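You operate a simulated robot arm through the tools that you are given. There is no shell and no other tool. Be economical: measure what you need, move in short steps, check, and stop when the job is done.

The job below is to be done with a simulated robot arm. You get a single attempt, and the scene is never put back.

## Task
Shut the big door and slide its latch home.
Fine: open the grey flap, switch on, hold Down; switch off and shut the flap after. Where these are worked on the way, their far stop is far enough and under half their travel is too little: grey flap.
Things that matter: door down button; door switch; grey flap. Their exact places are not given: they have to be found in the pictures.

It is judged by the outcome, as a careful person would: the job done as asked, and still so three seconds after it is handed in. It fails if anything else is knocked over, pushed out of place, dropped, spilled or broken.

## Robot
A 6-joint arm with a two-finger gripper, hanging from a carriage that runs on a gantry, over the field with the corners [-1.796, 0.163], [-1.827, -1.217], [0.273, -1.263], [0.303, 0.117] (x, y) and turns from -322 to 365 degrees about z. Base frame: it is fixed where the carriage stands at the start and does not move with it; the origin is on the floor, on the carriage's upright axis, x ahead of it, y to its left, z up. Units: m, degrees, N and s.
With the tool pointing down near the work surface it reaches from about 0.1 to 0.42 m from the robot's upright axis, wherever it stands. Its first joint turns from -166.0 to 166.0 degrees. Places, roughly: door down button [0.7, 0, 1.2]; door switch [0.7, 0.1, 1.3]; grey flap [0.7, 0.1, 1.2]. Payload 2.45 kg.
The TCP is the grasp point between the finger pads, 0.026 m short of the fingertips. In the tool frame z runs along the fingers and y along their closing line. Largest opening 0.096 m; the body of the gripper starts 0.069 m behind the TCP.
Orientation is that of the tool frame in the base frame, as a unit quaternion [x, y, z, w]. With the fingers straight down and closing along the base's y, the tool's x points along the base's -x, its y along +y and its z along -z.

## Interface
- The arm moves only by the tool step_arm. Its argument "plan" is a list that holds one entry, the list of rows, each a list of 7 numbers: the shift along the base's x, y, z in m, then the turn, a rotation vector about the base's x, y, z in degrees, then the opening, from 0 (shut) to 1 (fully open). In form: [[[dx, dy, dz, rx, ry, rz, gripper], ...]]. A call has 1 to 8 rows; each row is the pose to reach, as a shift and turn from the pose commanded when the call began. Each row takes 0.2 s and may step no farther than 0.05 m and 8.6 degrees from the row before; otherwise, or with a gripper value out of range, the whole call is refused. A pose out of reach is approached as far as the arm can. The call stops where the force on the tool passes 40 N (or 10 N more than at its start, if that is more) or the arm is blocked; 0.2 s more then pass. Each finger halts on what it meets, pressing with about 22 N; the grip force reading is that of the motor and also rises with nothing between the fingers. The clock runs only during rows and for 0.2 s after the last one: add rows that repeat a pose to give the fingers time. The reply holds the time, the measured pose of the TCP, the force on the tool along the base axes, the opening and the grip force, in the units named above and with some noise, with the torque about the TCP (base axes, N m) and any sound that the robot's microphone picked up.
- Cameras (640 x 400 px; columns grow to the right, rows downward): "scene" is now at [0.2481, -0.0163, 1.8381]; the picture's right is [-0.23, -0.97, 0.00], its down [-0.91, 0.21, -0.36] and it looks along [0.35, -0.08, -0.93] (base axes); focal length 259 px, centre (320, 200). "wrist" rides on the gripper at [0.082, 0.003, -0.098] in the tool frame; the picture's right is [-0.04, 1.00, 0.00], its down [-0.73, -0.03, -0.68] and it looks along [-0.68, -0.03, 0.73] (tool axes); focal length 256 px, centre (320, 200).
- capture(camera): a new picture of that camera. The clock stands still meanwhile.
- slide_trunk(by): slides the trunk up (or, below 0, down) by that many m; the arm and the scene camera ride with it, the base frame stays. It gives what a move gives, with no picture.
- drive_base(legs): drives the robot by 1 to 6 legs, each [ahead, left, turn to the left] in m, m and degrees, along the robot's own axes; the way and the turn of a leg run together, so that a leg with both is an arc; at most 1.5 m and 180 degrees a leg. The arm and the cameras ride along, it lands a little off, and it stops where it bumps. It keeps to its track: a leg is cut to what the track allows. It gives what a move gives.
- turn_head(pan, tilt): turns the head with the scene camera to pan (to the left, within 155 degrees either way) and tilt (down, from -29 to 69), counted from straight ahead of the robot. It gives what a move gives.
- measure_at(camera, pixels): for up to 12 pixels [column, row] of the newest picture of that camera ("zoom" is the newest enlarged one), the place [x, y, z] in the base frame of the surface seen there, good to about 0.002 m, but the place of the scene camera against the robot may be out by one fixed shift of up to 0.012 m in any direction. The clock stands still meanwhile.
- enlarge(camera, box): a new picture of the part [left, top, right, bottom] of that camera's present view, enlarged. The clock stands still meanwhile.
- finish_job(): hands the job in; it is judged then, once.

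Keep the steps short. Do not move on a guess: measure, check each grasp and each placing, and mend mistakes. In all there are 80 turns and 52 pictures (those below and enlarged ones count). Leave the gripper open and the arm clear of the work at the hand-in unless told otherwise, and finish with a single line.

The tools are called after ">>>" by a JSON object that holds its "op" and its "data". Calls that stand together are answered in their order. step_arm: Moves the arm, as the interface text tells. Its arguments: {"type":"object","properties":{"plan":{"type":"array","items":{"type":"array","items":{"type":"array","items":{"type":"number"}}}}},"required":["plan"]} The other tools are called the same way: slide_trunk (by) slides the trunk up or down; drive_base (legs) drives the base; turn_head (pan, tilt) turns the head that bears the scene camera; capture (camera) takes a picture; measure_at (camera, pixels) gives the place of the surface under pixels of a picture; enlarge (camera, box) takes an enlarged picture of a part of a camera's view; finish_job () hands the job in.

At the start:

```text
time: 0.0
ee_pos: [0.4273, 0.042, 0.9995]
tool_rot: [0.0, 1.0, 0.001, 0.0]
force: [-0.9, 0.2, -0.2]
ft_torque: [0.02, -0.02, -0.02]
width: 0.0958
grip_force: 0.0
trunk travel left (down, up): [-0.575, 0.027]
robot x, y, heading: [-0.0015, -0.0022, -0.0]
head pan, tilt: [-13.3, 68.8]
```

scene: 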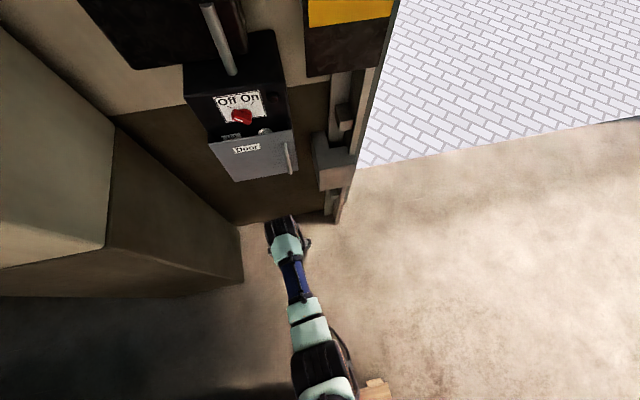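
wrist: 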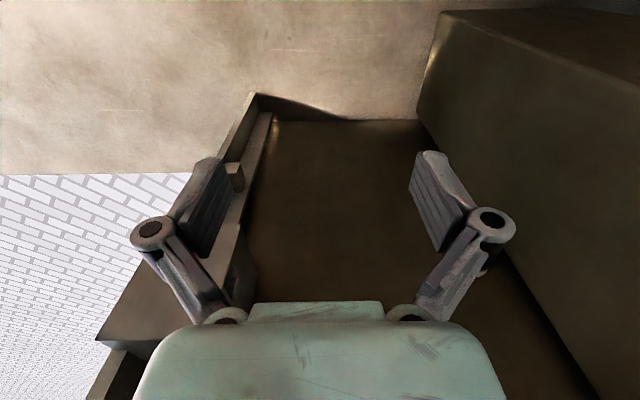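

I see a control box with an "Off On" red knob and a grey flap labelled "Door", at the upper left of the scene view. I'll raise the head to look at it more squarely.

>>> {"op": "turn_head", "data": {"pan": 0, "tilt": 40}}

>>> {"op": "capture", "data": {"camera": "scene"}}

```text
time: 0.9
ee_pos: [0.4265, 0.0429, 0.9992]
tool_rot: [0.0, 1.0, 0.0, 0.0]
force: [-0.1, 0.6, 0.4]
ft_torque: [-0.03, -0.03, 0.0]
width: 0.0959
grip_force: 0.1
trunk travel left (down, up): [-0.575, 0.027]
robot x, y, heading: [0.0017, 0.001, 0.0]
head pan, tilt: [0.0, 40.0]
```

```text
49 pictures are left
```

scene: 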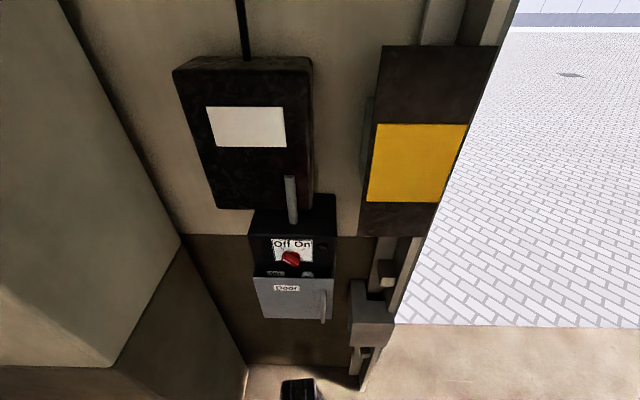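

The box is at about (290,260), with what may be a latch at (375,320). I'll enlarge both.

>>> {"op": "enlarge", "data": {"camera": "scene", "box": [230, 180, 358, 340]}}

>>> {"op": "measure_at", "data": {"camera": "scene", "pixels": [[270, 210], [291, 258], [258, 280], [330, 283], [266, 316], [323, 318], [323, 300], [307, 274], [276, 273], [340, 290], [375, 330], [383, 272]]}}

>>> {"op": "enlarge", "data": {"camera": "scene", "box": [330, 220, 458, 400]}}

```text
2.50 times, centred on (294, 260) of scene
```

zoom: 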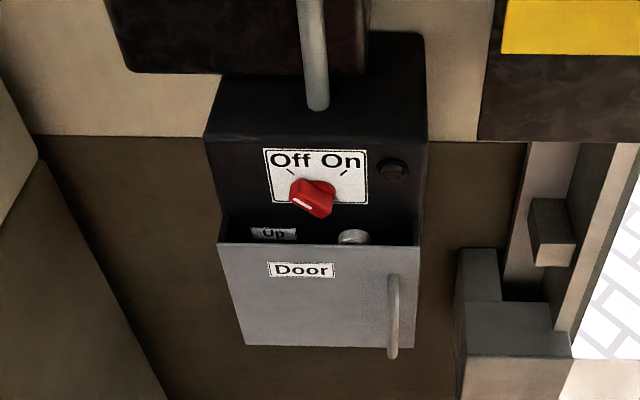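

```text
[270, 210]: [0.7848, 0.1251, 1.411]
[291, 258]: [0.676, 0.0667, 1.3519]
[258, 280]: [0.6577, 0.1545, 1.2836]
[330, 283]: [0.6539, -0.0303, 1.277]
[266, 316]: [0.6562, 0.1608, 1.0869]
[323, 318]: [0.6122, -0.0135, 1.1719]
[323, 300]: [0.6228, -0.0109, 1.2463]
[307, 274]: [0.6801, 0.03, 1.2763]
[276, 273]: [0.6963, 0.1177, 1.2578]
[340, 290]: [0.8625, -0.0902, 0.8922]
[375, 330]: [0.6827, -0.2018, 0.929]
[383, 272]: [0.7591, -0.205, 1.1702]
```

```text
2.22 times, centred on (394, 310) of scene
```

zoom: 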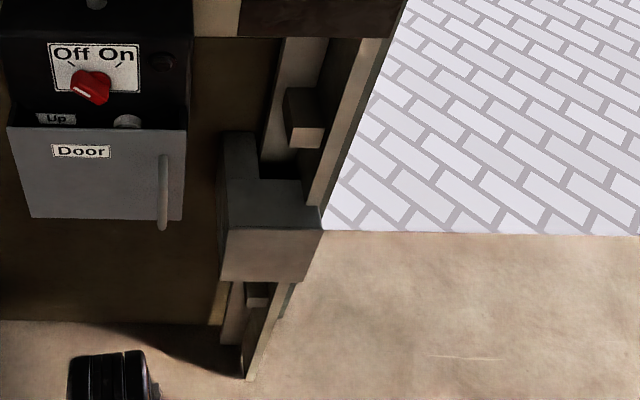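

The flap has a vertical handle at its right edge (y≈-0.012, z≈1.2), so it hinges at the left. Now I'll look for the big door and its latch.

>>> {"op": "turn_head", "data": {"pan": -35, "tilt": 20}}

>>> {"op": "capture", "data": {"camera": "scene"}}

>>> {"op": "turn_head", "data": {"pan": -40, "tilt": -25}}

>>> {"op": "capture", "data": {"camera": "scene"}}

```text
time: 1.9
ee_pos: [0.4276, 0.0418, 0.9999]
tool_rot: [0.0, 1.0, 0.0, 0.0]
force: [0.0, -1.2, 0.5]
ft_torque: [0.03, -0.05, 0.01]
width: 0.0959
grip_force: 0.1
trunk travel left (down, up): [-0.575, 0.027]
robot x, y, heading: [0.0014, 0.0013, 0.0]
head pan, tilt: [-35.0, 20.0]
```

```text
46 pictures are left
```

scene: 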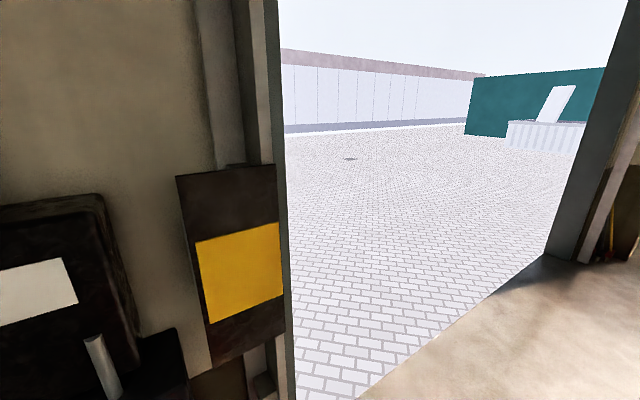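

```text
time: 3.1
ee_pos: [0.4277, 0.0426, 0.9992]
tool_rot: [0.0, 1.0, 0.0, 0.0]
force: [0.0, 0.1, 0.0]
ft_torque: [0.01, -0.02, -0.01]
width: 0.0958
grip_force: 0.0
trunk travel left (down, up): [-0.575, 0.027]
robot x, y, heading: [-0.001, -0.0003, 0.0]
head pan, tilt: [-40.0, -25.0]
```

```text
45 pictures are left
```

scene: 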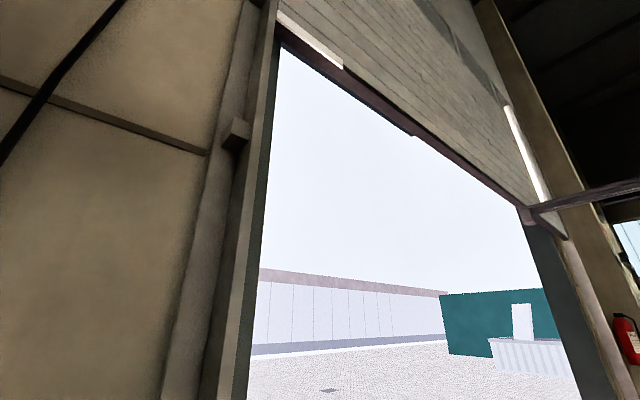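

The door is a roller door, raised, and its jamb is to the right of the box. First I'll turn the tool from pointing down to pointing ahead, and check the pose as it goes.

>>> {"op": "turn_head", "data": {"pan": 0, "tilt": 45}}

>>> {"op": "step_arm", "data": {"plan": [[[0, 0, 0.01, 0, -8.5, 0, 1], [0, 0, 0.02, 0, -17, 0, 1], [0, 0, 0.03, 0, -25.5, 0, 1], [0, 0, 0.04, 0, -34, 0, 1], [0, 0, 0.05, 0, -42.5, 0, 1], [0, 0, 0.06, 0, -51, 0, 1], [0, 0, 0.07, 0, -59.5, 0, 1], [0, 0, 0.08, 0, -68, 0, 1]]]}}

>>> {"op": "step_arm", "data": {"plan": [[[0, 0, 0.02, 0, -8, 0, 1], [0, 0, 0.04, 0, -16, 0, 1], [0, 0, 0.06, 0, -22, 0, 1], [0, 0, 0.06, 0, -22, 0, 1]]]}}

>>> {"op": "capture", "data": {"camera": "wrist"}}

```text
time: 4.5
ee_pos: [0.4279, 0.0413, 1.0004]
tool_rot: [0.0, 1.0, 0.0, 0.001]
force: [-0.2, 0.2, -0.4]
ft_torque: [0.01, 0.02, 0.03]
width: 0.0959
grip_force: 0.0
trunk travel left (down, up): [-0.575, 0.027]
robot x, y, heading: [0.0016, -0.0, 0.2]
head pan, tilt: [0.0, 45.0]
```

```text
time: 6.3
ee_pos: [0.428, 0.043, 1.0791]
tool_rot: [0.0, 0.828, 0.001, 0.56]
force: [-0.1, 0.1, 0.0]
ft_torque: [-0.01, 0.04, 0.01]
width: 0.0959
grip_force: 0.0
trunk travel left (down, up): [-0.575, 0.027]
robot x, y, heading: [0.0032, -0.001, 0.1]
head pan, tilt: [0.0, 45.0]
```

```text
time: 7.3
ee_pos: [0.4271, 0.0408, 1.1416]
tool_rot: [0.0, 0.708, 0.0, 0.706]
force: [-0.8, -0.4, 0.3]
ft_torque: [-0.02, 0.01, 0.01]
width: 0.0961
grip_force: 0.0
out of reach, approached as far as the arm can: row 1, 2
trunk travel left (down, up): [-0.575, 0.027]
robot x, y, heading: [0.0022, 0.0025, 0.1]
head pan, tilt: [0.0, 45.0]
```

```text
44 pictures are left
```

wrist: 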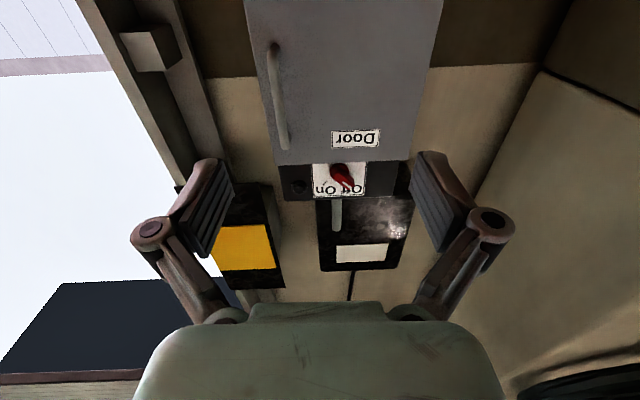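

The tool now points ahead at the box, and the wrist picture is upside down. I'll measure the handle, flap and knob in it.

>>> {"op": "measure_at", "data": {"camera": "wrist", "pixels": [[271, 50], [279, 100], [285, 144], [277, 160], [428, 160], [440, 10], [250, 10], [341, 174], [298, 187], [375, 180], [262, 70], [338, 225]]}}

>>> {"op": "enlarge", "data": {"camera": "wrist", "box": [240, 90, 440, 215]}}

```text
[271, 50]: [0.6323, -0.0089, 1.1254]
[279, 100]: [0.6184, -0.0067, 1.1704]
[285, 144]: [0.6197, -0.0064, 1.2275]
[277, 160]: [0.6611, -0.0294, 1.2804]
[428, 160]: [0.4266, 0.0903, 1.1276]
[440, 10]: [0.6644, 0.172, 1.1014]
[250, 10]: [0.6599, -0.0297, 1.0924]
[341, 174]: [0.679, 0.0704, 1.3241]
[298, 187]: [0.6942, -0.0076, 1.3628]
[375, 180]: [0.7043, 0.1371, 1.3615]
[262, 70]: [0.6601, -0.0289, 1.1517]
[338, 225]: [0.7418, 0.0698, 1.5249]
```

```text
3.20 times, centred on (340, 152) of wrist
```

zoom: 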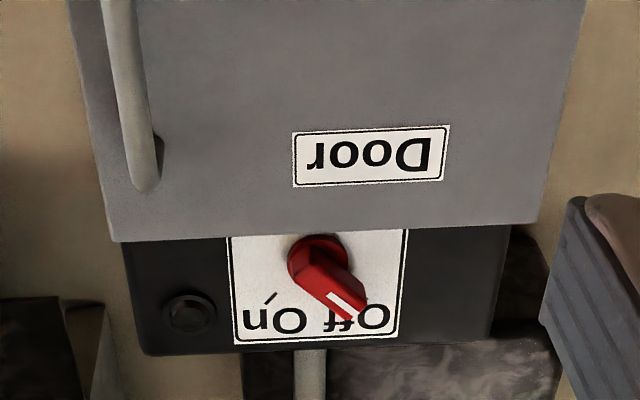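

Handle: axis at y≈-0.007, front at x≈0.618, z 1.125–1.23. Flap: y -0.03 to 0.17, front at x≈0.66. I'll line the gripper up with the handle, then drive ahead.

>>> {"op": "step_arm", "data": {"plan": [[[0, -0.025, 0.018, 0, 0, 0, 1], [0, -0.048, 0.036, 0, 0, 0, 1], [0, -0.048, 0.036, 0, 0, 0, 1]]]}}

>>> {"op": "drive_base", "data": {"legs": [[0.13, 0, 0]]}}

>>> {"op": "capture", "data": {"camera": "wrist"}}

```text
time: 8.1
ee_pos: [0.4264, 0.0106, 1.1739]
tool_rot: [0.002, 0.708, -0.001, 0.707]
force: [0.1, -0.3, 0.6]
ft_torque: [0.0, 0.02, -0.02]
width: 0.0962
grip_force: 0.0
out of reach, approached as far as the arm can: row 2, 3
trunk travel left (down, up): [-0.575, 0.027]
robot x, y, heading: [0.0011, -0.0009, 0.3]
head pan, tilt: [0.0, 45.0]
```

```text
time: 9.3
ee_pos: [0.5535, 0.0093, 1.1729]
tool_rot: [0.002, 0.708, -0.002, 0.707]
force: [-0.4, 0.8, 0.6]
ft_torque: [0.01, -0.02, 0.0]
width: 0.0962
grip_force: 0.1
trunk travel left (down, up): [-0.575, 0.027]
robot x, y, heading: [0.1271, -0.0026, -0.1]
head pan, tilt: [0.0, 45.0]
```

```text
42 pictures are left
```

wrist: 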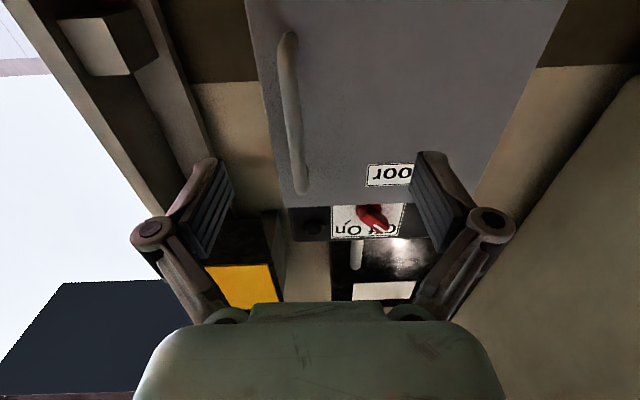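

The arm stopped short in y (0.0106 against -0.007). I'll try reaching farther out while shifting sideways.

>>> {"op": "step_arm", "data": {"plan": [[[0.01, -0.005, 0, 0, 0, 0, 1], [0.02, -0.016, 0.0, 0, 0, 0, 1], [0.03, -0.016, 0.0, 0, 0, 0, 1]]]}}

>>> {"op": "measure_at", "data": {"camera": "wrist", "pixels": [[287, 60], [293, 110], [298, 150], [302, 188], [280, 110], [262, 60], [372, 217], [318, 220]]}}

```text
time: 10.1
ee_pos: [0.5841, 0.0077, 1.167]
tool_rot: [0.003, 0.708, -0.003, 0.706]
force: [0.1, -0.1, 0.1]
ft_torque: [-0.01, 0.01, 0.01]
width: 0.0959
grip_force: 0.1
out of reach, approached as far as the arm can: row 2, 3
trunk travel left (down, up): [-0.575, 0.027]
robot x, y, heading: [0.1278, -0.0013, -0.1]
head pan, tilt: [0.0, 45.0]
```

```text
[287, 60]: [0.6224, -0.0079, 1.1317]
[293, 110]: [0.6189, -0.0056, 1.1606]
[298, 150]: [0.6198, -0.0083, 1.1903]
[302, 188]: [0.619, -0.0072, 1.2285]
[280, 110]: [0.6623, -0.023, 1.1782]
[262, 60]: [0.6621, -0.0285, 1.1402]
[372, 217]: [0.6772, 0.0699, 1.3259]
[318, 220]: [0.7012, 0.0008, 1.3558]
```

The arm has a dead zone near its own centreline. I'll drive right so that the arm works off to its left.

>>> {"op": "drive_base", "data": {"legs": [[0, -0.12, 0]]}}

>>> {"op": "step_arm", "data": {"plan": [[[0, 0.04, 0.005, 0, 0, 0, 1], [0, 0.08, 0.01, 0, 0, 0, 1], [0, 0.105, 0.01, 0, 0, 0, 1], [0, 0.105, 0.01, 0, 0, 0, 1]]]}}

```text
time: 11.4
ee_pos: [0.5834, -0.1145, 1.1673]
tool_rot: [0.005, 0.708, -0.005, 0.706]
force: [-0.7, -0.7, 0.1]
ft_torque: [-0.01, 0.03, 0.02]
width: 0.0959
grip_force: 0.1
trunk travel left (down, up): [-0.575, 0.027]
robot x, y, heading: [0.1257, -0.1231, -0.1]
head pan, tilt: [0.0, 45.0]
```

```text
time: 12.4
ee_pos: [0.5832, -0.0106, 1.1765]
tool_rot: [0.005, 0.708, -0.005, 0.706]
force: [-0.1, -0.2, -0.3]
ft_torque: [-0.04, 0.0, -0.05]
width: 0.096
grip_force: 0.0
trunk travel left (down, up): [-0.575, 0.027]
robot x, y, heading: [0.124, -0.1192, -0.2]
head pan, tilt: [0.0, 45.0]
```

Now at y=-0.011, z=1.177. Next: forward to x≈0.62 and close on the handle.

>>> {"op": "step_arm", "data": {"plan": [[[0.018, 0.004, 0, 0, 0, 0, 1], [0.037, 0.004, 0, 0, 0, 0, 1], [0.037, 0.004, 0, 0, 0, 0, 0.5], [0.037, 0.004, 0, 0, 0, 0, 0], [0.037, 0.004, 0, 0, 0, 0, 0], [0.037, 0.004, 0, 0, 0, 0, 0], [0.037, 0.004, 0, 0, 0, 0, 0]]]}}

>>> {"op": "capture", "data": {"camera": "wrist"}}

```text
time: 14.0
ee_pos: [0.62, -0.008, 1.1773]
tool_rot: [0.005, 0.708, -0.006, 0.706]
force: [-3.4, -8.8, 3.1]
ft_torque: [0.08, 0.0, -0.05]
width: 0.0106
grip_force: 38.3
trunk travel left (down, up): [-0.575, 0.027]
robot x, y, heading: [0.131, -0.1226, -0.1]
head pan, tilt: [0.0, 45.0]
```

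```text
41 pictures are left
```

wrist: 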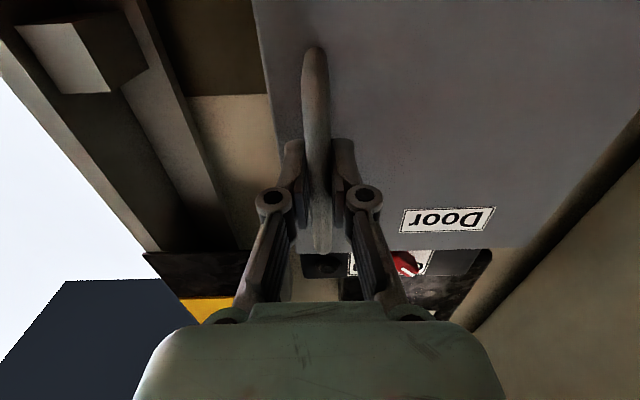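

Gripped, with 10.6 mm between the fingers. I'll pull the flap along an arc about a hinge at y≈0.172, the first 20° as a test.

>>> {"op": "step_arm", "data": {"plan": [[[-0.0155, 0.004, 0, 0, 0, -2, 0], [-0.0304, 0.0105, 0, 0, 0, -4, 0], [-0.045, 0.0175, 0, 0, 0, -6, 0], [-0.0585, 0.0262, 0, 0, 0, -8, 0]]]}}

```text
time: 15.1
ee_pos: [0.5626, 0.0278, 1.177]
tool_rot: [0.051, 0.707, -0.05, 0.703]
force: [10.8, 12.2, -6.7]
ft_torque: [-0.17, -0.37, 0.08]
width: 0.0105
grip_force: 38.1
trunk travel left (down, up): [-0.575, 0.027]
robot x, y, heading: [0.1255, -0.1251, -0.3]
head pan, tilt: [0.0, 45.0]
stopped in row 4: the force on the tool passed its limit at 43 N (the readings are from after the stop); the commanded pose is now the measured one
```

Stopped at 43 N. I'll look before going on.

>>> {"op": "capture", "data": {"camera": "wrist"}}

```text
40 pictures are left
```

wrist: 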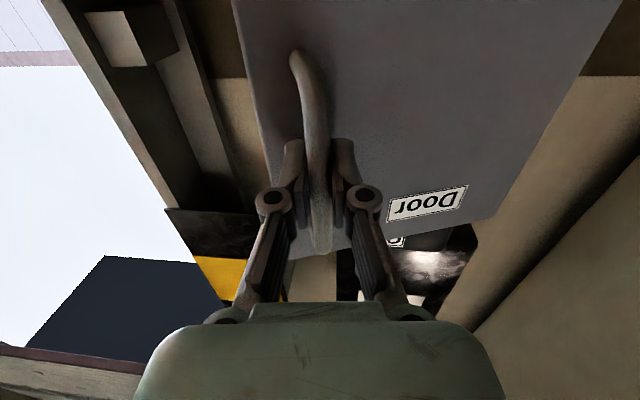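

The flap is swinging. I'll measure its edges to find the true angle and hinge.

>>> {"op": "measure_at", "data": {"camera": "wrist", "pixels": [[250, 60], [270, 160], [520, 120], [560, 80], [600, 20], [400, 80], [310, 90], [290, 250], [485, 216]]}}

```text
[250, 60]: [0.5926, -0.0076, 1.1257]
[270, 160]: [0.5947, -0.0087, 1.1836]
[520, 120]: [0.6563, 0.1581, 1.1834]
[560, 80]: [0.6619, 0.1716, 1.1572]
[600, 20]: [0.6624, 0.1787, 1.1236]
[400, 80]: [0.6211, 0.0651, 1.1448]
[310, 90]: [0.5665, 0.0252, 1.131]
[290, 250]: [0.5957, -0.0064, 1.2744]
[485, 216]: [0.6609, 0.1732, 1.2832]
```

The hinge works out at (0.688, 0.170), with the flap now open about 20°. I'll continue on the corrected arc.

>>> {"op": "step_arm", "data": {"plan": [[[-0.0105, 0.0098, 0, 0, 0, -2, 0], [-0.0199, 0.0204, 0, 0, 0, -4, 0], [-0.028, 0.031, 0, 0, 0, -6, 0], [-0.0355, 0.0418, 0, 0, 0, -8, 0], [-0.0422, 0.0534, 0, 0, 0, -10, 0], [-0.048, 0.0652, 0, 0, 0, -12, 0], [-0.053, 0.0775, 0, 0, 0, -14, 0], [-0.057, 0.0901, 0, 0, 0, -16, 0]]]}}

>>> {"op": "capture", "data": {"camera": "wrist"}}

```text
time: 16.9
ee_pos: [0.5043, 0.1161, 1.1768]
tool_rot: [0.15, 0.693, -0.148, 0.69]
force: [13.7, 5.4, -9.2]
ft_torque: [0.05, 0.38, 0.11]
width: 0.0106
grip_force: 37.7
trunk travel left (down, up): [-0.575, 0.027]
robot x, y, heading: [0.1294, -0.1209, -0.2]
head pan, tilt: [0.0, 45.0]
```

```text
39 pictures are left
```

wrist: 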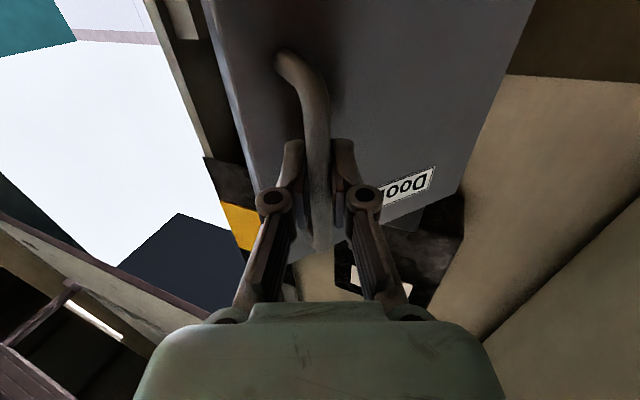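

Open about 53°. I'll check where the cupboard on the left stands before swinging farther.

>>> {"op": "measure_at", "data": {"camera": "wrist", "pixels": [[560, 280], [600, 350], [500, 340], [620, 230], [560, 150], [225, 60], [480, 150], [340, 280]]}}

>>> {"op": "step_arm", "data": {"plan": [[[-0.0025, 0.0137, 0, 0, 0, 0, 0], [-0.0045, 0.0275, 0, 0, 0, 0, 0], [-0.0057, 0.04, 0, 0, 0, 0, 0], [-0.0063, 0.0539, 0, 0, 0, 0, 0]]]}}

```text
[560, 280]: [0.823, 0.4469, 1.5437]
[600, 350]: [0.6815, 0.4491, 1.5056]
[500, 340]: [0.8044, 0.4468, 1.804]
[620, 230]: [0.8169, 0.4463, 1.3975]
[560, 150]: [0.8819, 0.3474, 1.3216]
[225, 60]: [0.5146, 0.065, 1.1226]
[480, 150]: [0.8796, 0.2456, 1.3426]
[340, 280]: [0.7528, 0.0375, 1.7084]
```

```text
time: 17.9
ee_pos: [0.494, 0.1705, 1.1771]
tool_rot: [0.151, 0.694, -0.148, 0.689]
force: [-26.3, -0.7, 21.4]
ft_torque: [-0.09, -0.02, -0.07]
width: 0.0106
grip_force: 38.2
trunk travel left (down, up): [-0.575, 0.027]
robot x, y, heading: [0.125, -0.1213, -0.1]
head pan, tilt: [0.0, 45.0]
```

Clear of the cupboard (y≈0.447), and the flap is at about 69°. A little farther along the arc.

>>> {"op": "step_arm", "data": {"plan": [[[0.005, 0.0137, -0.002, 0, 0, 0, 0], [0.009, 0.0265, -0.003, 0, 0, 0, 0], [0.012, 0.04, -0.003, 0, 0, 0, 0], [0.016, 0.053, -0.003, 0, 0, 0, 0]]]}}

>>> {"op": "capture", "data": {"camera": "wrist"}}

```text
time: 18.9
ee_pos: [0.5097, 0.2255, 1.1711]
tool_rot: [0.149, 0.696, -0.148, 0.686]
force: [-36.3, 9.2, 5.1]
ft_torque: [0.14, 0.26, -0.01]
width: 0.0101
grip_force: 37.3
trunk travel left (down, up): [-0.575, 0.027]
robot x, y, heading: [0.1238, -0.1246, -0.4]
head pan, tilt: [0.0, 45.0]
```

```text
38 pictures are left
```

wrist: 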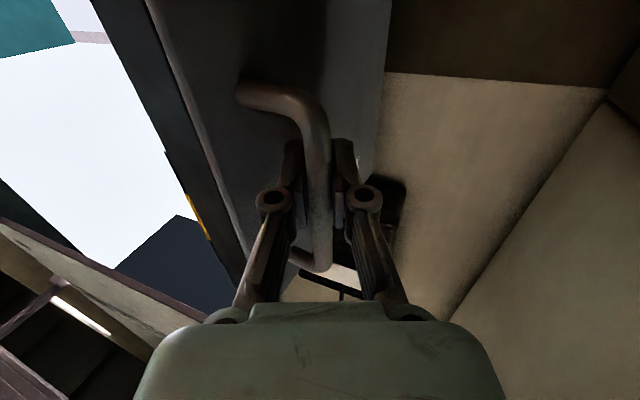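

Flap at about 85°. I'll open the fingers a little and back straight out.

>>> {"op": "step_arm", "data": {"plan": [[[0, 0, 0, 0, 0, 0, 0.25], [0, 0, 0, 0, 0, 0, 0.35], [-0.01, 0.002, 0, 0, 0, 0, 0.35], [-0.03, 0.008, 0, 0, 0, 0, 0.35], [-0.05, 0.016, 0, 0, 0, 0, 0.35], [-0.08, 0.026, 0, 0, 0, 0, 0.35]]]}}

>>> {"op": "capture", "data": {"camera": "wrist"}}

```text
time: 20.3
ee_pos: [0.4342, 0.2475, 1.1722]
tool_rot: [0.15, 0.693, -0.149, 0.689]
force: [0.4, -0.4, -0.1]
ft_torque: [0.01, 0.04, -0.02]
width: 0.0338
grip_force: 0.1
trunk travel left (down, up): [-0.575, 0.027]
robot x, y, heading: [0.128, -0.1201, -0.2]
head pan, tilt: [0.0, 45.0]
```

```text
37 pictures are left
```

wrist: 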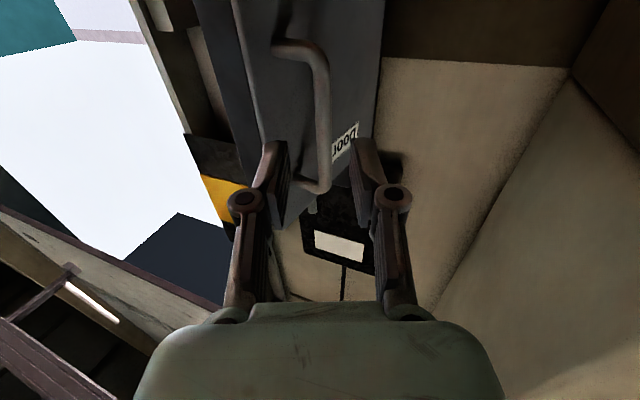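

The fingers are clear. I'll check where the flap stands, and whether it moves by itself.

>>> {"op": "measure_at", "data": {"camera": "wrist", "pixels": [[243, 60], [258, 130], [375, 60], [225, 60], [370, 120]]}}

>>> {"op": "step_arm", "data": {"plan": [[[-0.03, 0, 0, 0, 0, 4, 0.35], [-0.04, -0.03, 0, 0, 0, 8, 0.35], [-0.04, -0.07, 0, 0, 0, 12, 0.35], [-0.04, -0.11, 0, 0, 0, 16, 0.35], [-0.04, -0.15, 0, 0, 0, 20, 0.35], [-0.04, -0.19, 0, 0, 0, 24, 0.35]]]}}

>>> {"op": "capture", "data": {"camera": "scene"}}

>>> {"op": "capture", "data": {"camera": "wrist"}}

```text
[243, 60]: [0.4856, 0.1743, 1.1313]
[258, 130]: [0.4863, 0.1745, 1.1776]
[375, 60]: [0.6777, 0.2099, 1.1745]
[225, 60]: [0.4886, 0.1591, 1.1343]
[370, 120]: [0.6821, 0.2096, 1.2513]
```

```text
time: 21.7
ee_pos: [0.3938, 0.057, 1.1718]
tool_rot: [0.002, 0.71, -0.002, 0.705]
force: [-0.5, 1.5, 0.3]
ft_torque: [0.0, 0.01, -0.08]
width: 0.0337
grip_force: 0.1
trunk travel left (down, up): [-0.575, 0.027]
robot x, y, heading: [0.1273, -0.1225, -0.3]
head pan, tilt: [0.0, 45.0]
```

```text
36 pictures are left
```

scene: 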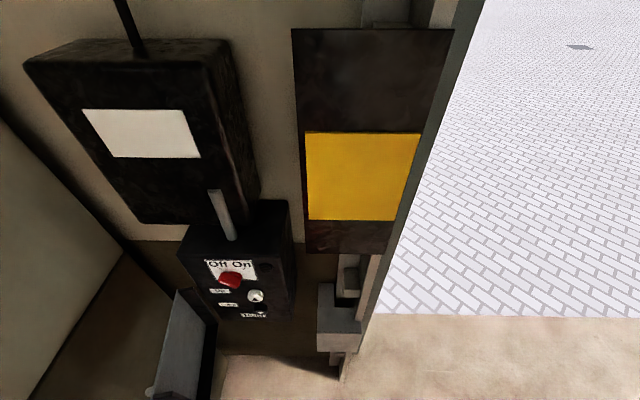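

```text
35 pictures are left
```

wrist: 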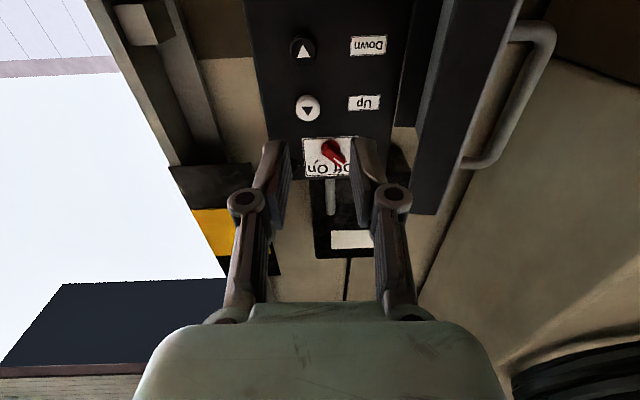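

The flap stays open, and the panel shows two buttons with "Up" and "Down" labels (upside down in the wrist view). I'll enlarge to be certain which is which.

>>> {"op": "enlarge", "data": {"camera": "wrist", "box": [240, 0, 440, 125]}}

>>> {"op": "measure_at", "data": {"camera": "wrist", "pixels": [[303, 48], [307, 108], [368, 46], [364, 103], [270, 50], [330, 149], [343, 160], [325, 145], [315, 148], [345, 120]]}}

>>> {"op": "enlarge", "data": {"camera": "scene", "box": [170, 230, 298, 330]}}

```text
3.20 times, centred on (340, 62) of wrist
```

zoom: 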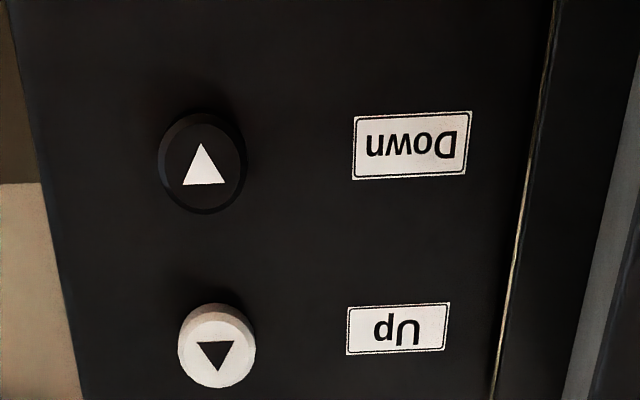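

```text
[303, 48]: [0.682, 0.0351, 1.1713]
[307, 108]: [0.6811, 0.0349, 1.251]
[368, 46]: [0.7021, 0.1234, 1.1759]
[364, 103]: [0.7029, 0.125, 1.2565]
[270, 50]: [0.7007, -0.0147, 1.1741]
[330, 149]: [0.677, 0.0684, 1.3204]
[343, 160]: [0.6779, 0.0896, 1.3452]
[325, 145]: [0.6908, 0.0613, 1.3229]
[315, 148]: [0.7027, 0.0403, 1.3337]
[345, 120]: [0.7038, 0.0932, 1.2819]
```

```text
4.00 times, centred on (234, 280) of scene
```

zoom: 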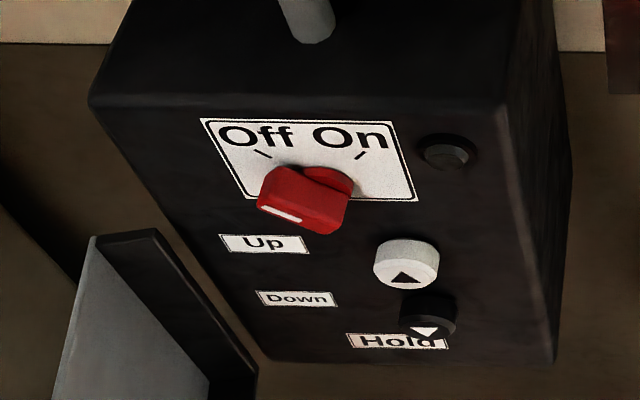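

Down is the black button at (0.682, 0.035, 1.171). The knob's centre is near (y 0.066, z 1.324), and its lever points to Off, up and left at 45°. I'll bring the gripper in front of the knob, rolled -45° so the fingers close across the lever.

>>> {"op": "step_arm", "data": {"plan": [[[0.02, 0.002, 0.02, -6, 0, 0, 0.5], [0.04, 0.004, 0.04, -12, 0, 0, 0.5], [0.06, 0.006, 0.06, -18, 0, 0, 0.5], [0.08, 0.008, 0.08, -24, 0, 0, 0.5], [0.1, 0.01, 0.1, -30, 0, 0, 0.5], [0.12, 0.01, 0.12, -36, 0, 0, 0.5], [0.14, 0.01, 0.14, -42, 0, 0, 0.5], [0.15, 0.01, 0.152, -45, 0, 0, 0.5]]]}}

>>> {"op": "capture", "data": {"camera": "wrist"}}

```text
time: 23.5
ee_pos: [0.5441, 0.0653, 1.3247]
tool_rot: [-0.267, 0.655, -0.274, 0.652]
force: [-0.2, 0.7, -0.2]
ft_torque: [-0.01, -0.03, 0.05]
width: 0.0479
grip_force: 0.1
trunk travel left (down, up): [-0.575, 0.027]
robot x, y, heading: [0.125, -0.1255, 0.0]
head pan, tilt: [0.0, 45.0]
```

```text
32 pictures are left
```

wrist: 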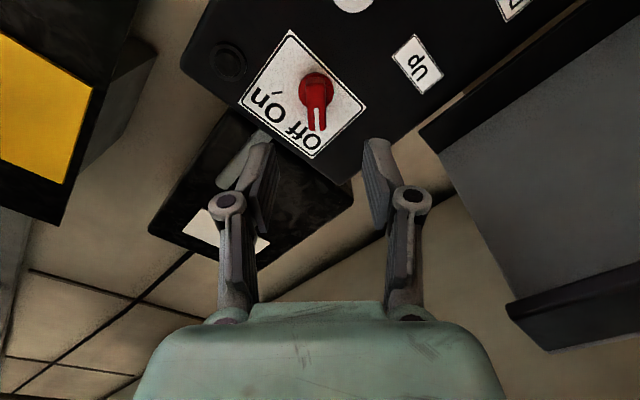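

The lever now lies in line with the fingers. I'll measure the knob precisely.

>>> {"op": "enlarge", "data": {"camera": "wrist", "box": [272, 60, 368, 120]}}

>>> {"op": "measure_at", "data": {"camera": "wrist", "pixels": [[302, 95], [316, 80], [317, 95], [318, 110], [318, 126], [303, 110], [330, 110], [332, 95], [310, 128], [326, 128]]}}

```text
6.67 times, centred on (320, 90) of wrist
```

zoom: 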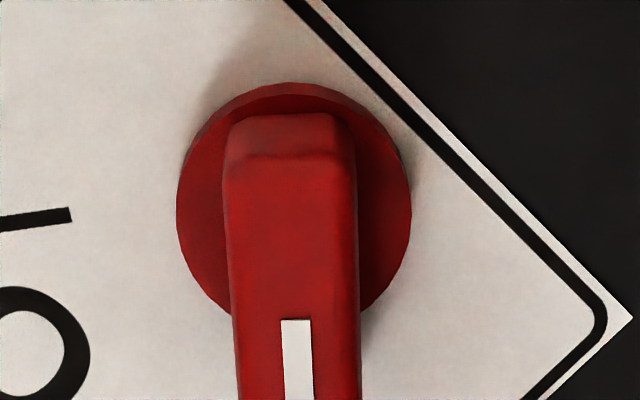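

```text
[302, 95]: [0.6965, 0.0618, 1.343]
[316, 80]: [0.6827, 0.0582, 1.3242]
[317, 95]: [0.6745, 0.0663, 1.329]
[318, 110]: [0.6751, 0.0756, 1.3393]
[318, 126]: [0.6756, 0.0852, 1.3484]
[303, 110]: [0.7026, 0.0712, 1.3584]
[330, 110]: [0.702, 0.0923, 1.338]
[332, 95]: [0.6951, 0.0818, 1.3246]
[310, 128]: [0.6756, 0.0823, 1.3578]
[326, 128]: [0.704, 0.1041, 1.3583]
```

Knob centre is at about (y 0.069, z 1.331), lever front at x=0.675, disc at 0.696, lever about 17 mm wide. I'll drive 0.08 m ahead, then line up.

>>> {"op": "drive_base", "data": {"legs": [[0.08, 0, 0]]}}

```text
time: 24.5
ee_pos: [0.6222, 0.065, 1.3262]
tool_rot: [-0.266, 0.655, -0.275, 0.652]
force: [0.5, -0.3, -0.1]
ft_torque: [-0.03, 0.0, 0.0]
width: 0.0483
grip_force: 0.0
trunk travel left (down, up): [-0.575, 0.027]
robot x, y, heading: [0.2035, -0.1214, -0.3]
head pan, tilt: [0.0, 45.0]
```

Next: align to (0.069, 1.331), go in to x≈0.666, and close on the lever.

>>> {"op": "step_arm", "data": {"plan": [[[0.01, 0.004, 0.0055, 0, 0, 0, 0.5], [0.03, 0.004, 0.0055, 0, 0, 0, 0.5], [0.044, 0.004, 0.0055, 0, 0, 0, 0.5], [0.044, 0.004, 0.0055, 0, 0, 0, 0.1], [0.044, 0.004, 0.0055, 0, 0, 0, 0.0], [0.044, 0.004, 0.0055, 0, 0, 0, 0.0]]]}}

>>> {"op": "capture", "data": {"camera": "wrist"}}

```text
time: 25.9
ee_pos: [0.6652, 0.067, 1.3331]
tool_rot: [-0.265, 0.654, -0.276, 0.653]
force: [-13.3, -19.9, 28.1]
ft_torque: [0.08, 0.18, -1.46]
width: 0.0181
grip_force: 43.2
trunk travel left (down, up): [-0.575, 0.027]
robot x, y, heading: [0.2052, -0.1245, -0.2]
head pan, tilt: [0.0, 45.0]
```

```text
30 pictures are left
```

wrist: 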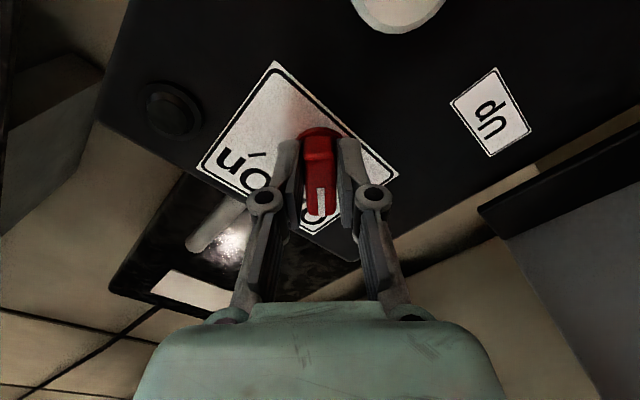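

Gripped (18 mm), with about 34 N of side load from a slight off-centre. I'll shift 2–3 mm to ease it.

>>> {"op": "step_arm", "data": {"plan": [[[0, -0.0015, 0.002, 0, 0, 0, 0], [0, -0.0025, 0.003, 0, 0, 0, 0]]]}}

```text
time: 26.5
ee_pos: [0.6672, 0.0675, 1.3333]
tool_rot: [-0.266, 0.655, -0.274, 0.652]
force: [-9.2, -13.0, 18.1]
ft_torque: [0.03, -0.49, -0.25]
width: 0.0179
grip_force: 43.1
trunk travel left (down, up): [-0.575, 0.027]
robot x, y, heading: [0.2073, -0.1199, -0.3]
head pan, tilt: [0.0, 45.0]
```

Load eased. Now turning clockwise toward On, 6° a row.

>>> {"op": "step_arm", "data": {"plan": [[[0, 0, 0, 6, 0, 0, 0], [0, 0, 0, 12, 0, 0, 0], [0, 0, 0, 18, 0, 0, 0], [0, 0, 0, 24, 0, 0, 0], [0, 0, 0, 30, 0, 0, 0], [0, 0, 0, 36, 0, 0, 0], [0, 0, 0, 42, 0, 0, 0], [0, 0, 0, 48, 0, 0, 0]]]}}

```text
time: 28.3
ee_pos: [0.6658, 0.0675, 1.333]
tool_rot: [0.021, 0.711, 0.018, 0.703]
force: [10.0, 13.9, -11.3]
ft_torque: [-0.04, -0.79, 0.29]
width: 0.0183
grip_force: 43.6
trunk travel left (down, up): [-0.575, 0.027]
robot x, y, heading: [0.2066, -0.1241, -0.2]
head pan, tilt: [0.0, 45.0]
```

It's turning cleanly. The rest of the way:

>>> {"op": "step_arm", "data": {"plan": [[[0, 0, 0, 6, 0, 0, 0], [0, 0, 0, 12, 0, 0, 0], [0, 0, 0, 18, 0, 0, 0], [0, 0, 0, 24, 0, 0, 0], [0, 0, 0, 30, 0, 0, 0], [0, 0, 0, 36, 0, 0, 0], [0, 0, 0, 42, 0, 0, 0]]]}}

>>> {"op": "capture", "data": {"camera": "wrist"}}

```text
time: 29.9
ee_pos: [0.6654, 0.0692, 1.333]
tool_rot: [0.273, 0.657, 0.271, 0.649]
force: [13.9, 28.1, -22.9]
ft_torque: [-0.02, 0.27, 0.41]
width: 0.0177
grip_force: 43.6
trunk travel left (down, up): [-0.575, 0.027]
robot x, y, heading: [0.2073, -0.1195, 0.0]
head pan, tilt: [0.0, 45.0]
```

```text
29 pictures are left
```

wrist: 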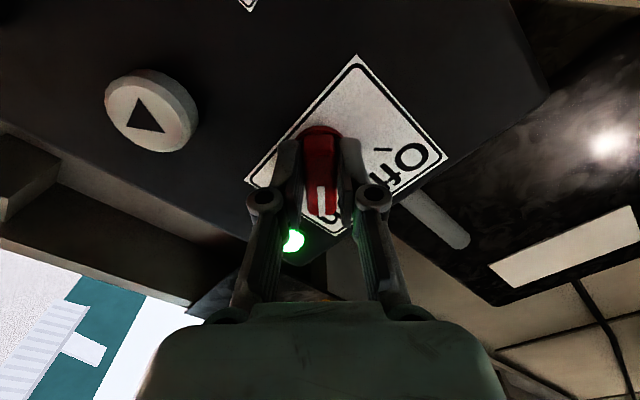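

The green lamp is lit: the switch is on. I'll open, back off straight, close the fingers, and move down in front of the Down button.

>>> {"op": "step_arm", "data": {"plan": [[[0, 0, 0, 0, 0, 0, 0.25], [0, 0, 0, 0, 0, 0, 0.5], [-0.03, 0, 0, 0, 0, 0, 0.5], [-0.07, 0, 0, 0, 0, 0, 0.4], [-0.07, -0.01, -0.04, 0, 0, 0, 0.2], [-0.07, -0.02, -0.08, 0, 0, 0, 0], [-0.07, -0.03, -0.12, 0, 0, 0, 0], [-0.07, -0.034, -0.162, 0, 0, 0, 0]]]}}

>>> {"op": "capture", "data": {"camera": "wrist"}}

```text
time: 31.7
ee_pos: [0.5965, 0.0318, 1.1687]
tool_rot: [0.271, 0.657, 0.269, 0.65]
force: [0.3, -0.2, 0.2]
ft_torque: [-0.01, 0.03, 0.0]
width: 0.0
grip_force: 21.9
trunk travel left (down, up): [-0.575, 0.027]
robot x, y, heading: [0.2062, -0.1225, -0.0]
head pan, tilt: [0.0, 45.0]
```

```text
28 pictures are left
```

wrist: 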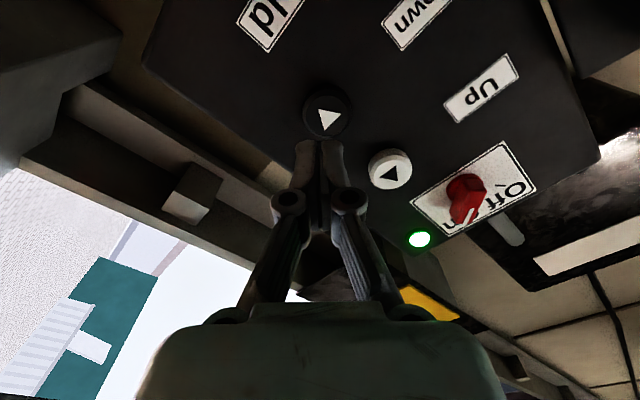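

On, lamp lit. The fingers are just in front of the Down button (326,115), so I'll measure it.

>>> {"op": "measure_at", "data": {"camera": "wrist", "pixels": [[327, 116], [312, 108], [342, 108], [327, 100], [327, 128], [290, 100]]}}

```text
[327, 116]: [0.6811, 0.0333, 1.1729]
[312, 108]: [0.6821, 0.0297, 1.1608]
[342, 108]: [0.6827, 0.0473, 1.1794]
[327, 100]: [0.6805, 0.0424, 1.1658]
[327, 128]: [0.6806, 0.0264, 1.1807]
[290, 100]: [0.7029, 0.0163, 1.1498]
```

Button centre ≈ (0.681, 0.035, 1.172). I'll align and press in to contact plus a few mm.

>>> {"op": "step_arm", "data": {"plan": [[[0.02, 0.0035, 0.003, 0, 0, 0, 0], [0.05, 0.0035, 0.003, 0, 0, 0, 0], [0.06, 0.0035, 0.003, 0, 0, 0, 0], [0.064, 0.0035, 0.003, 0, 0, 0, 0], [0.067, 0.0035, 0.003, 0, 0, 0, 0]]]}}

```text
time: 32.9
ee_pos: [0.6634, 0.0347, 1.1745]
tool_rot: [0.272, 0.657, 0.269, 0.649]
force: [-4.3, -1.4, -1.5]
ft_torque: [0.01, 0.02, -0.07]
width: 0.006
grip_force: 28.6
trunk travel left (down, up): [-0.575, 0.027]
robot x, y, heading: [0.2051, -0.1222, -0.3]
head pan, tilt: [0.0, 45.0]
heard: click
```

A click: pressed. I'll hold, and watch the door with the head.

>>> {"op": "step_arm", "data": {"plan": [[[0.001, 0, 0, 0, 0, 0, 0], [0.001, 0, 0, 0, 0, 0, 0], [0.001, 0, 0, 0, 0, 0, 0], [0.001, 0, 0, 0, 0, 0, 0], [0.001, 0, 0, 0, 0, 0, 0], [0.001, 0, 0, 0, 0, 0, 0], [0.001, 0, 0, 0, 0, 0, 0], [0.001, 0, 0, 0, 0, 0, 0]]]}}

>>> {"op": "turn_head", "data": {"pan": -60, "tilt": 0}}

>>> {"op": "capture", "data": {"camera": "scene"}}

```text
time: 34.7
ee_pos: [0.6627, 0.0356, 1.1739]
tool_rot: [0.272, 0.657, 0.269, 0.65]
force: [-4.6, -0.8, -0.7]
ft_torque: [-0.01, -0.04, -0.03]
width: 0.0061
grip_force: 28.4
trunk travel left (down, up): [-0.575, 0.027]
robot x, y, heading: [0.207, -0.126, -0.3]
head pan, tilt: [0.0, 45.0]
```

```text
time: 36.0
ee_pos: [0.6632, 0.0348, 1.1754]
tool_rot: [0.272, 0.657, 0.27, 0.649]
force: [-4.4, -0.2, -1.0]
ft_torque: [0.04, -0.08, -0.03]
width: 0.0058
grip_force: 28.7
trunk travel left (down, up): [-0.575, 0.027]
robot x, y, heading: [0.2043, -0.1248, -0.5]
head pan, tilt: [-60.0, 0.0]
```

```text
27 pictures are left
```

scene: 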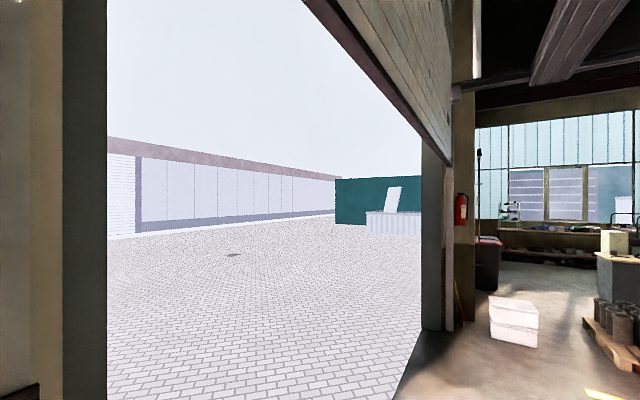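

The door is coming down. I'll keep holding.

>>> {"op": "step_arm", "data": {"plan": [[[0, 0, 0, 0, 0, 0, 0], [0, 0, 0, 0, 0, 0, 0], [0, 0, 0, 0, 0, 0, 0], [0, 0, 0, 0, 0, 0, 0], [0, 0, 0, 0, 0, 0, 0], [0, 0, 0, 0, 0, 0, 0], [0, 0, 0, 0, 0, 0, 0], [0, 0, 0, 0, 0, 0, 0]]]}}

>>> {"op": "step_arm", "data": {"plan": [[[0, 0, 0, 0, 0, 0, 0], [0, 0, 0, 0, 0, 0, 0], [0, 0, 0, 0, 0, 0, 0], [0, 0, 0, 0, 0, 0, 0], [0, 0, 0, 0, 0, 0, 0], [0, 0, 0, 0, 0, 0, 0], [0, 0, 0, 0, 0, 0, 0], [0, 0, 0, 0, 0, 0, 0]]]}}

>>> {"op": "turn_head", "data": {"pan": -60, "tilt": 25}}

>>> {"op": "capture", "data": {"camera": "scene"}}

```text
time: 37.8
ee_pos: [0.6628, 0.0365, 1.1743]
tool_rot: [0.272, 0.657, 0.27, 0.65]
force: [-4.1, -0.8, 1.2]
ft_torque: [0.01, -0.04, -0.04]
width: 0.006
grip_force: 28.5
trunk travel left (down, up): [-0.575, 0.027]
robot x, y, heading: [0.2044, -0.1239, -0.4]
head pan, tilt: [-60.0, 0.0]
```

```text
time: 39.6
ee_pos: [0.6623, 0.0359, 1.1754]
tool_rot: [0.272, 0.657, 0.269, 0.65]
force: [-5.1, 0.8, 0.2]
ft_torque: [0.01, 0.01, -0.04]
width: 0.0062
grip_force: 28.3
trunk travel left (down, up): [-0.575, 0.027]
robot x, y, heading: [0.2019, -0.1255, -0.3]
head pan, tilt: [-60.0, 0.0]
```

```text
time: 40.5
ee_pos: [0.6623, 0.0355, 1.1749]
tool_rot: [0.271, 0.657, 0.27, 0.65]
force: [-3.6, -0.3, -0.6]
ft_torque: [-0.01, 0.0, -0.03]
width: 0.0058
grip_force: 28.2
trunk travel left (down, up): [-0.575, 0.027]
robot x, y, heading: [0.2074, -0.1239, -0.3]
head pan, tilt: [-60.0, 25.0]
```

```text
26 pictures are left
```

scene: 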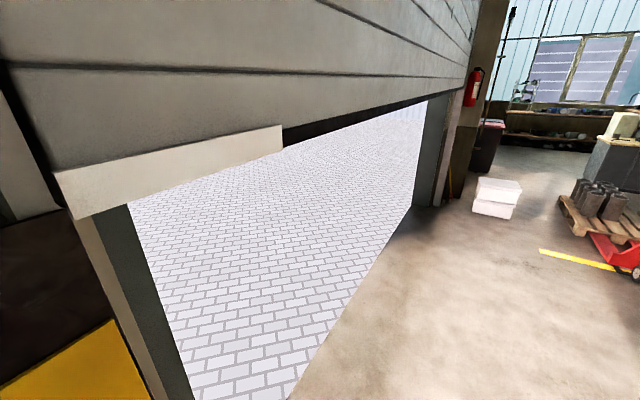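

The door is past half way. I'll keep holding.

>>> {"op": "step_arm", "data": {"plan": [[[0, 0, 0, 0, 0, 0, 0], [0, 0, 0, 0, 0, 0, 0], [0, 0, 0, 0, 0, 0, 0], [0, 0, 0, 0, 0, 0, 0], [0, 0, 0, 0, 0, 0, 0], [0, 0, 0, 0, 0, 0, 0], [0, 0, 0, 0, 0, 0, 0], [0, 0, 0, 0, 0, 0, 0]]]}}

>>> {"op": "step_arm", "data": {"plan": [[[0, 0, 0, 0, 0, 0, 0], [0, 0, 0, 0, 0, 0, 0], [0, 0, 0, 0, 0, 0, 0], [0, 0, 0, 0, 0, 0, 0], [0, 0, 0, 0, 0, 0, 0], [0, 0, 0, 0, 0, 0, 0], [0, 0, 0, 0, 0, 0, 0], [0, 0, 0, 0, 0, 0, 0]]]}}

>>> {"op": "step_arm", "data": {"plan": [[[0, 0, 0, 0, 0, 0, 0], [0, 0, 0, 0, 0, 0, 0], [0, 0, 0, 0, 0, 0, 0], [0, 0, 0, 0, 0, 0, 0], [0, 0, 0, 0, 0, 0, 0], [0, 0, 0, 0, 0, 0, 0], [0, 0, 0, 0, 0, 0, 0], [0, 0, 0, 0, 0, 0, 0]]]}}

>>> {"op": "capture", "data": {"camera": "scene"}}

```text
time: 42.3
ee_pos: [0.6627, 0.0344, 1.173]
tool_rot: [0.272, 0.657, 0.27, 0.649]
force: [-4.1, 0.3, 0.5]
ft_torque: [0.02, -0.03, -0.02]
width: 0.0058
grip_force: 28.1
trunk travel left (down, up): [-0.575, 0.027]
robot x, y, heading: [0.2057, -0.1223, -0.4]
head pan, tilt: [-60.0, 25.0]
```

```text
time: 44.1
ee_pos: [0.6621, 0.0362, 1.1751]
tool_rot: [0.272, 0.657, 0.269, 0.649]
force: [-4.5, 0.1, 0.0]
ft_torque: [0.01, -0.05, -0.05]
width: 0.0061
grip_force: 28.4
trunk travel left (down, up): [-0.575, 0.027]
robot x, y, heading: [0.2042, -0.1217, -0.3]
head pan, tilt: [-60.0, 25.0]
```

```text
time: 45.9
ee_pos: [0.6626, 0.0364, 1.1756]
tool_rot: [0.273, 0.657, 0.269, 0.649]
force: [-4.7, -0.3, -0.2]
ft_torque: [0.0, -0.04, -0.07]
width: 0.0063
grip_force: 28.2
trunk travel left (down, up): [-0.575, 0.027]
robot x, y, heading: [0.2064, -0.1214, -0.7]
head pan, tilt: [-60.0, 25.0]
```

```text
25 pictures are left
```

scene: 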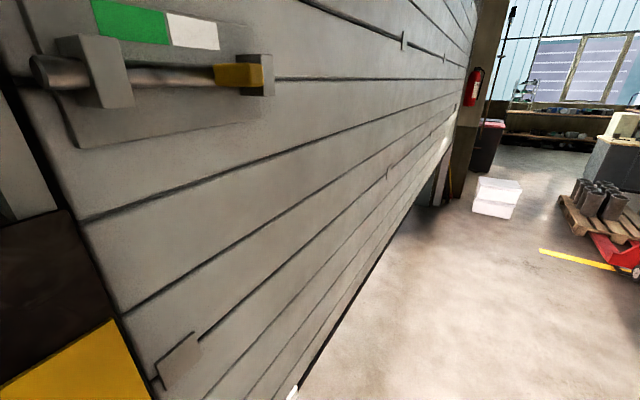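

The latch is on the door: a sliding bolt with a yellow knob and a green/white marker. The door isn't fully down yet, so I hold on.

>>> {"op": "step_arm", "data": {"plan": [[[0, 0, 0, 0, 0, 0, 0], [0, 0, 0, 0, 0, 0, 0], [0, 0, 0, 0, 0, 0, 0], [0, 0, 0, 0, 0, 0, 0], [0, 0, 0, 0, 0, 0, 0], [0, 0, 0, 0, 0, 0, 0], [0, 0, 0, 0, 0, 0, 0], [0, 0, 0, 0, 0, 0, 0]]]}}

>>> {"op": "step_arm", "data": {"plan": [[[0, 0, 0, 0, 0, 0, 0], [0, 0, 0, 0, 0, 0, 0], [0, 0, 0, 0, 0, 0, 0], [0, 0, 0, 0, 0, 0, 0], [0, 0, 0, 0, 0, 0, 0], [0, 0, 0, 0, 0, 0, 0], [0, 0, 0, 0, 0, 0, 0], [0, 0, 0, 0, 0, 0, 0]]]}}

>>> {"op": "turn_head", "data": {"pan": -50, "tilt": 50}}

>>> {"op": "capture", "data": {"camera": "scene"}}

```text
time: 47.7
ee_pos: [0.6628, 0.0362, 1.1744]
tool_rot: [0.271, 0.657, 0.27, 0.65]
force: [-4.0, -0.1, -1.2]
ft_torque: [0.0, -0.01, -0.02]
width: 0.0062
grip_force: 28.7
trunk travel left (down, up): [-0.575, 0.027]
robot x, y, heading: [0.2086, -0.1217, -0.4]
head pan, tilt: [-60.0, 25.0]
```

```text
time: 49.5
ee_pos: [0.6629, 0.0348, 1.1744]
tool_rot: [0.272, 0.657, 0.27, 0.649]
force: [-5.1, 0.5, -0.7]
ft_torque: [0.02, -0.01, -0.06]
width: 0.0061
grip_force: 28.3
trunk travel left (down, up): [-0.575, 0.027]
robot x, y, heading: [0.2073, -0.1251, -0.2]
head pan, tilt: [-60.0, 25.0]
```

```text
time: 50.4
ee_pos: [0.663, 0.0364, 1.1744]
tool_rot: [0.272, 0.657, 0.269, 0.65]
force: [-3.8, 0.4, -0.7]
ft_torque: [-0.01, 0.0, -0.02]
width: 0.0058
grip_force: 28.4
trunk travel left (down, up): [-0.575, 0.027]
robot x, y, heading: [0.2052, -0.1238, -0.0]
head pan, tilt: [-50.0, 50.0]
```

```text
24 pictures are left
```

scene: 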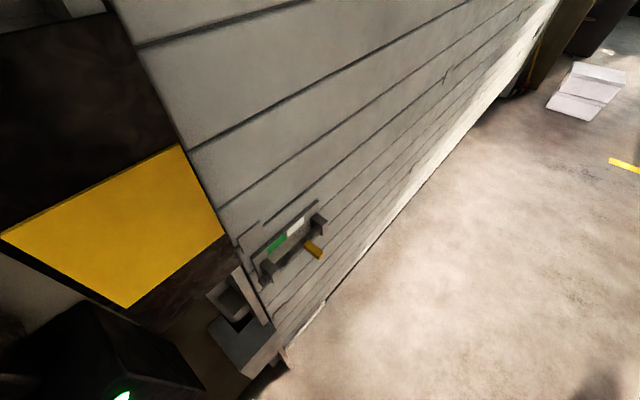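

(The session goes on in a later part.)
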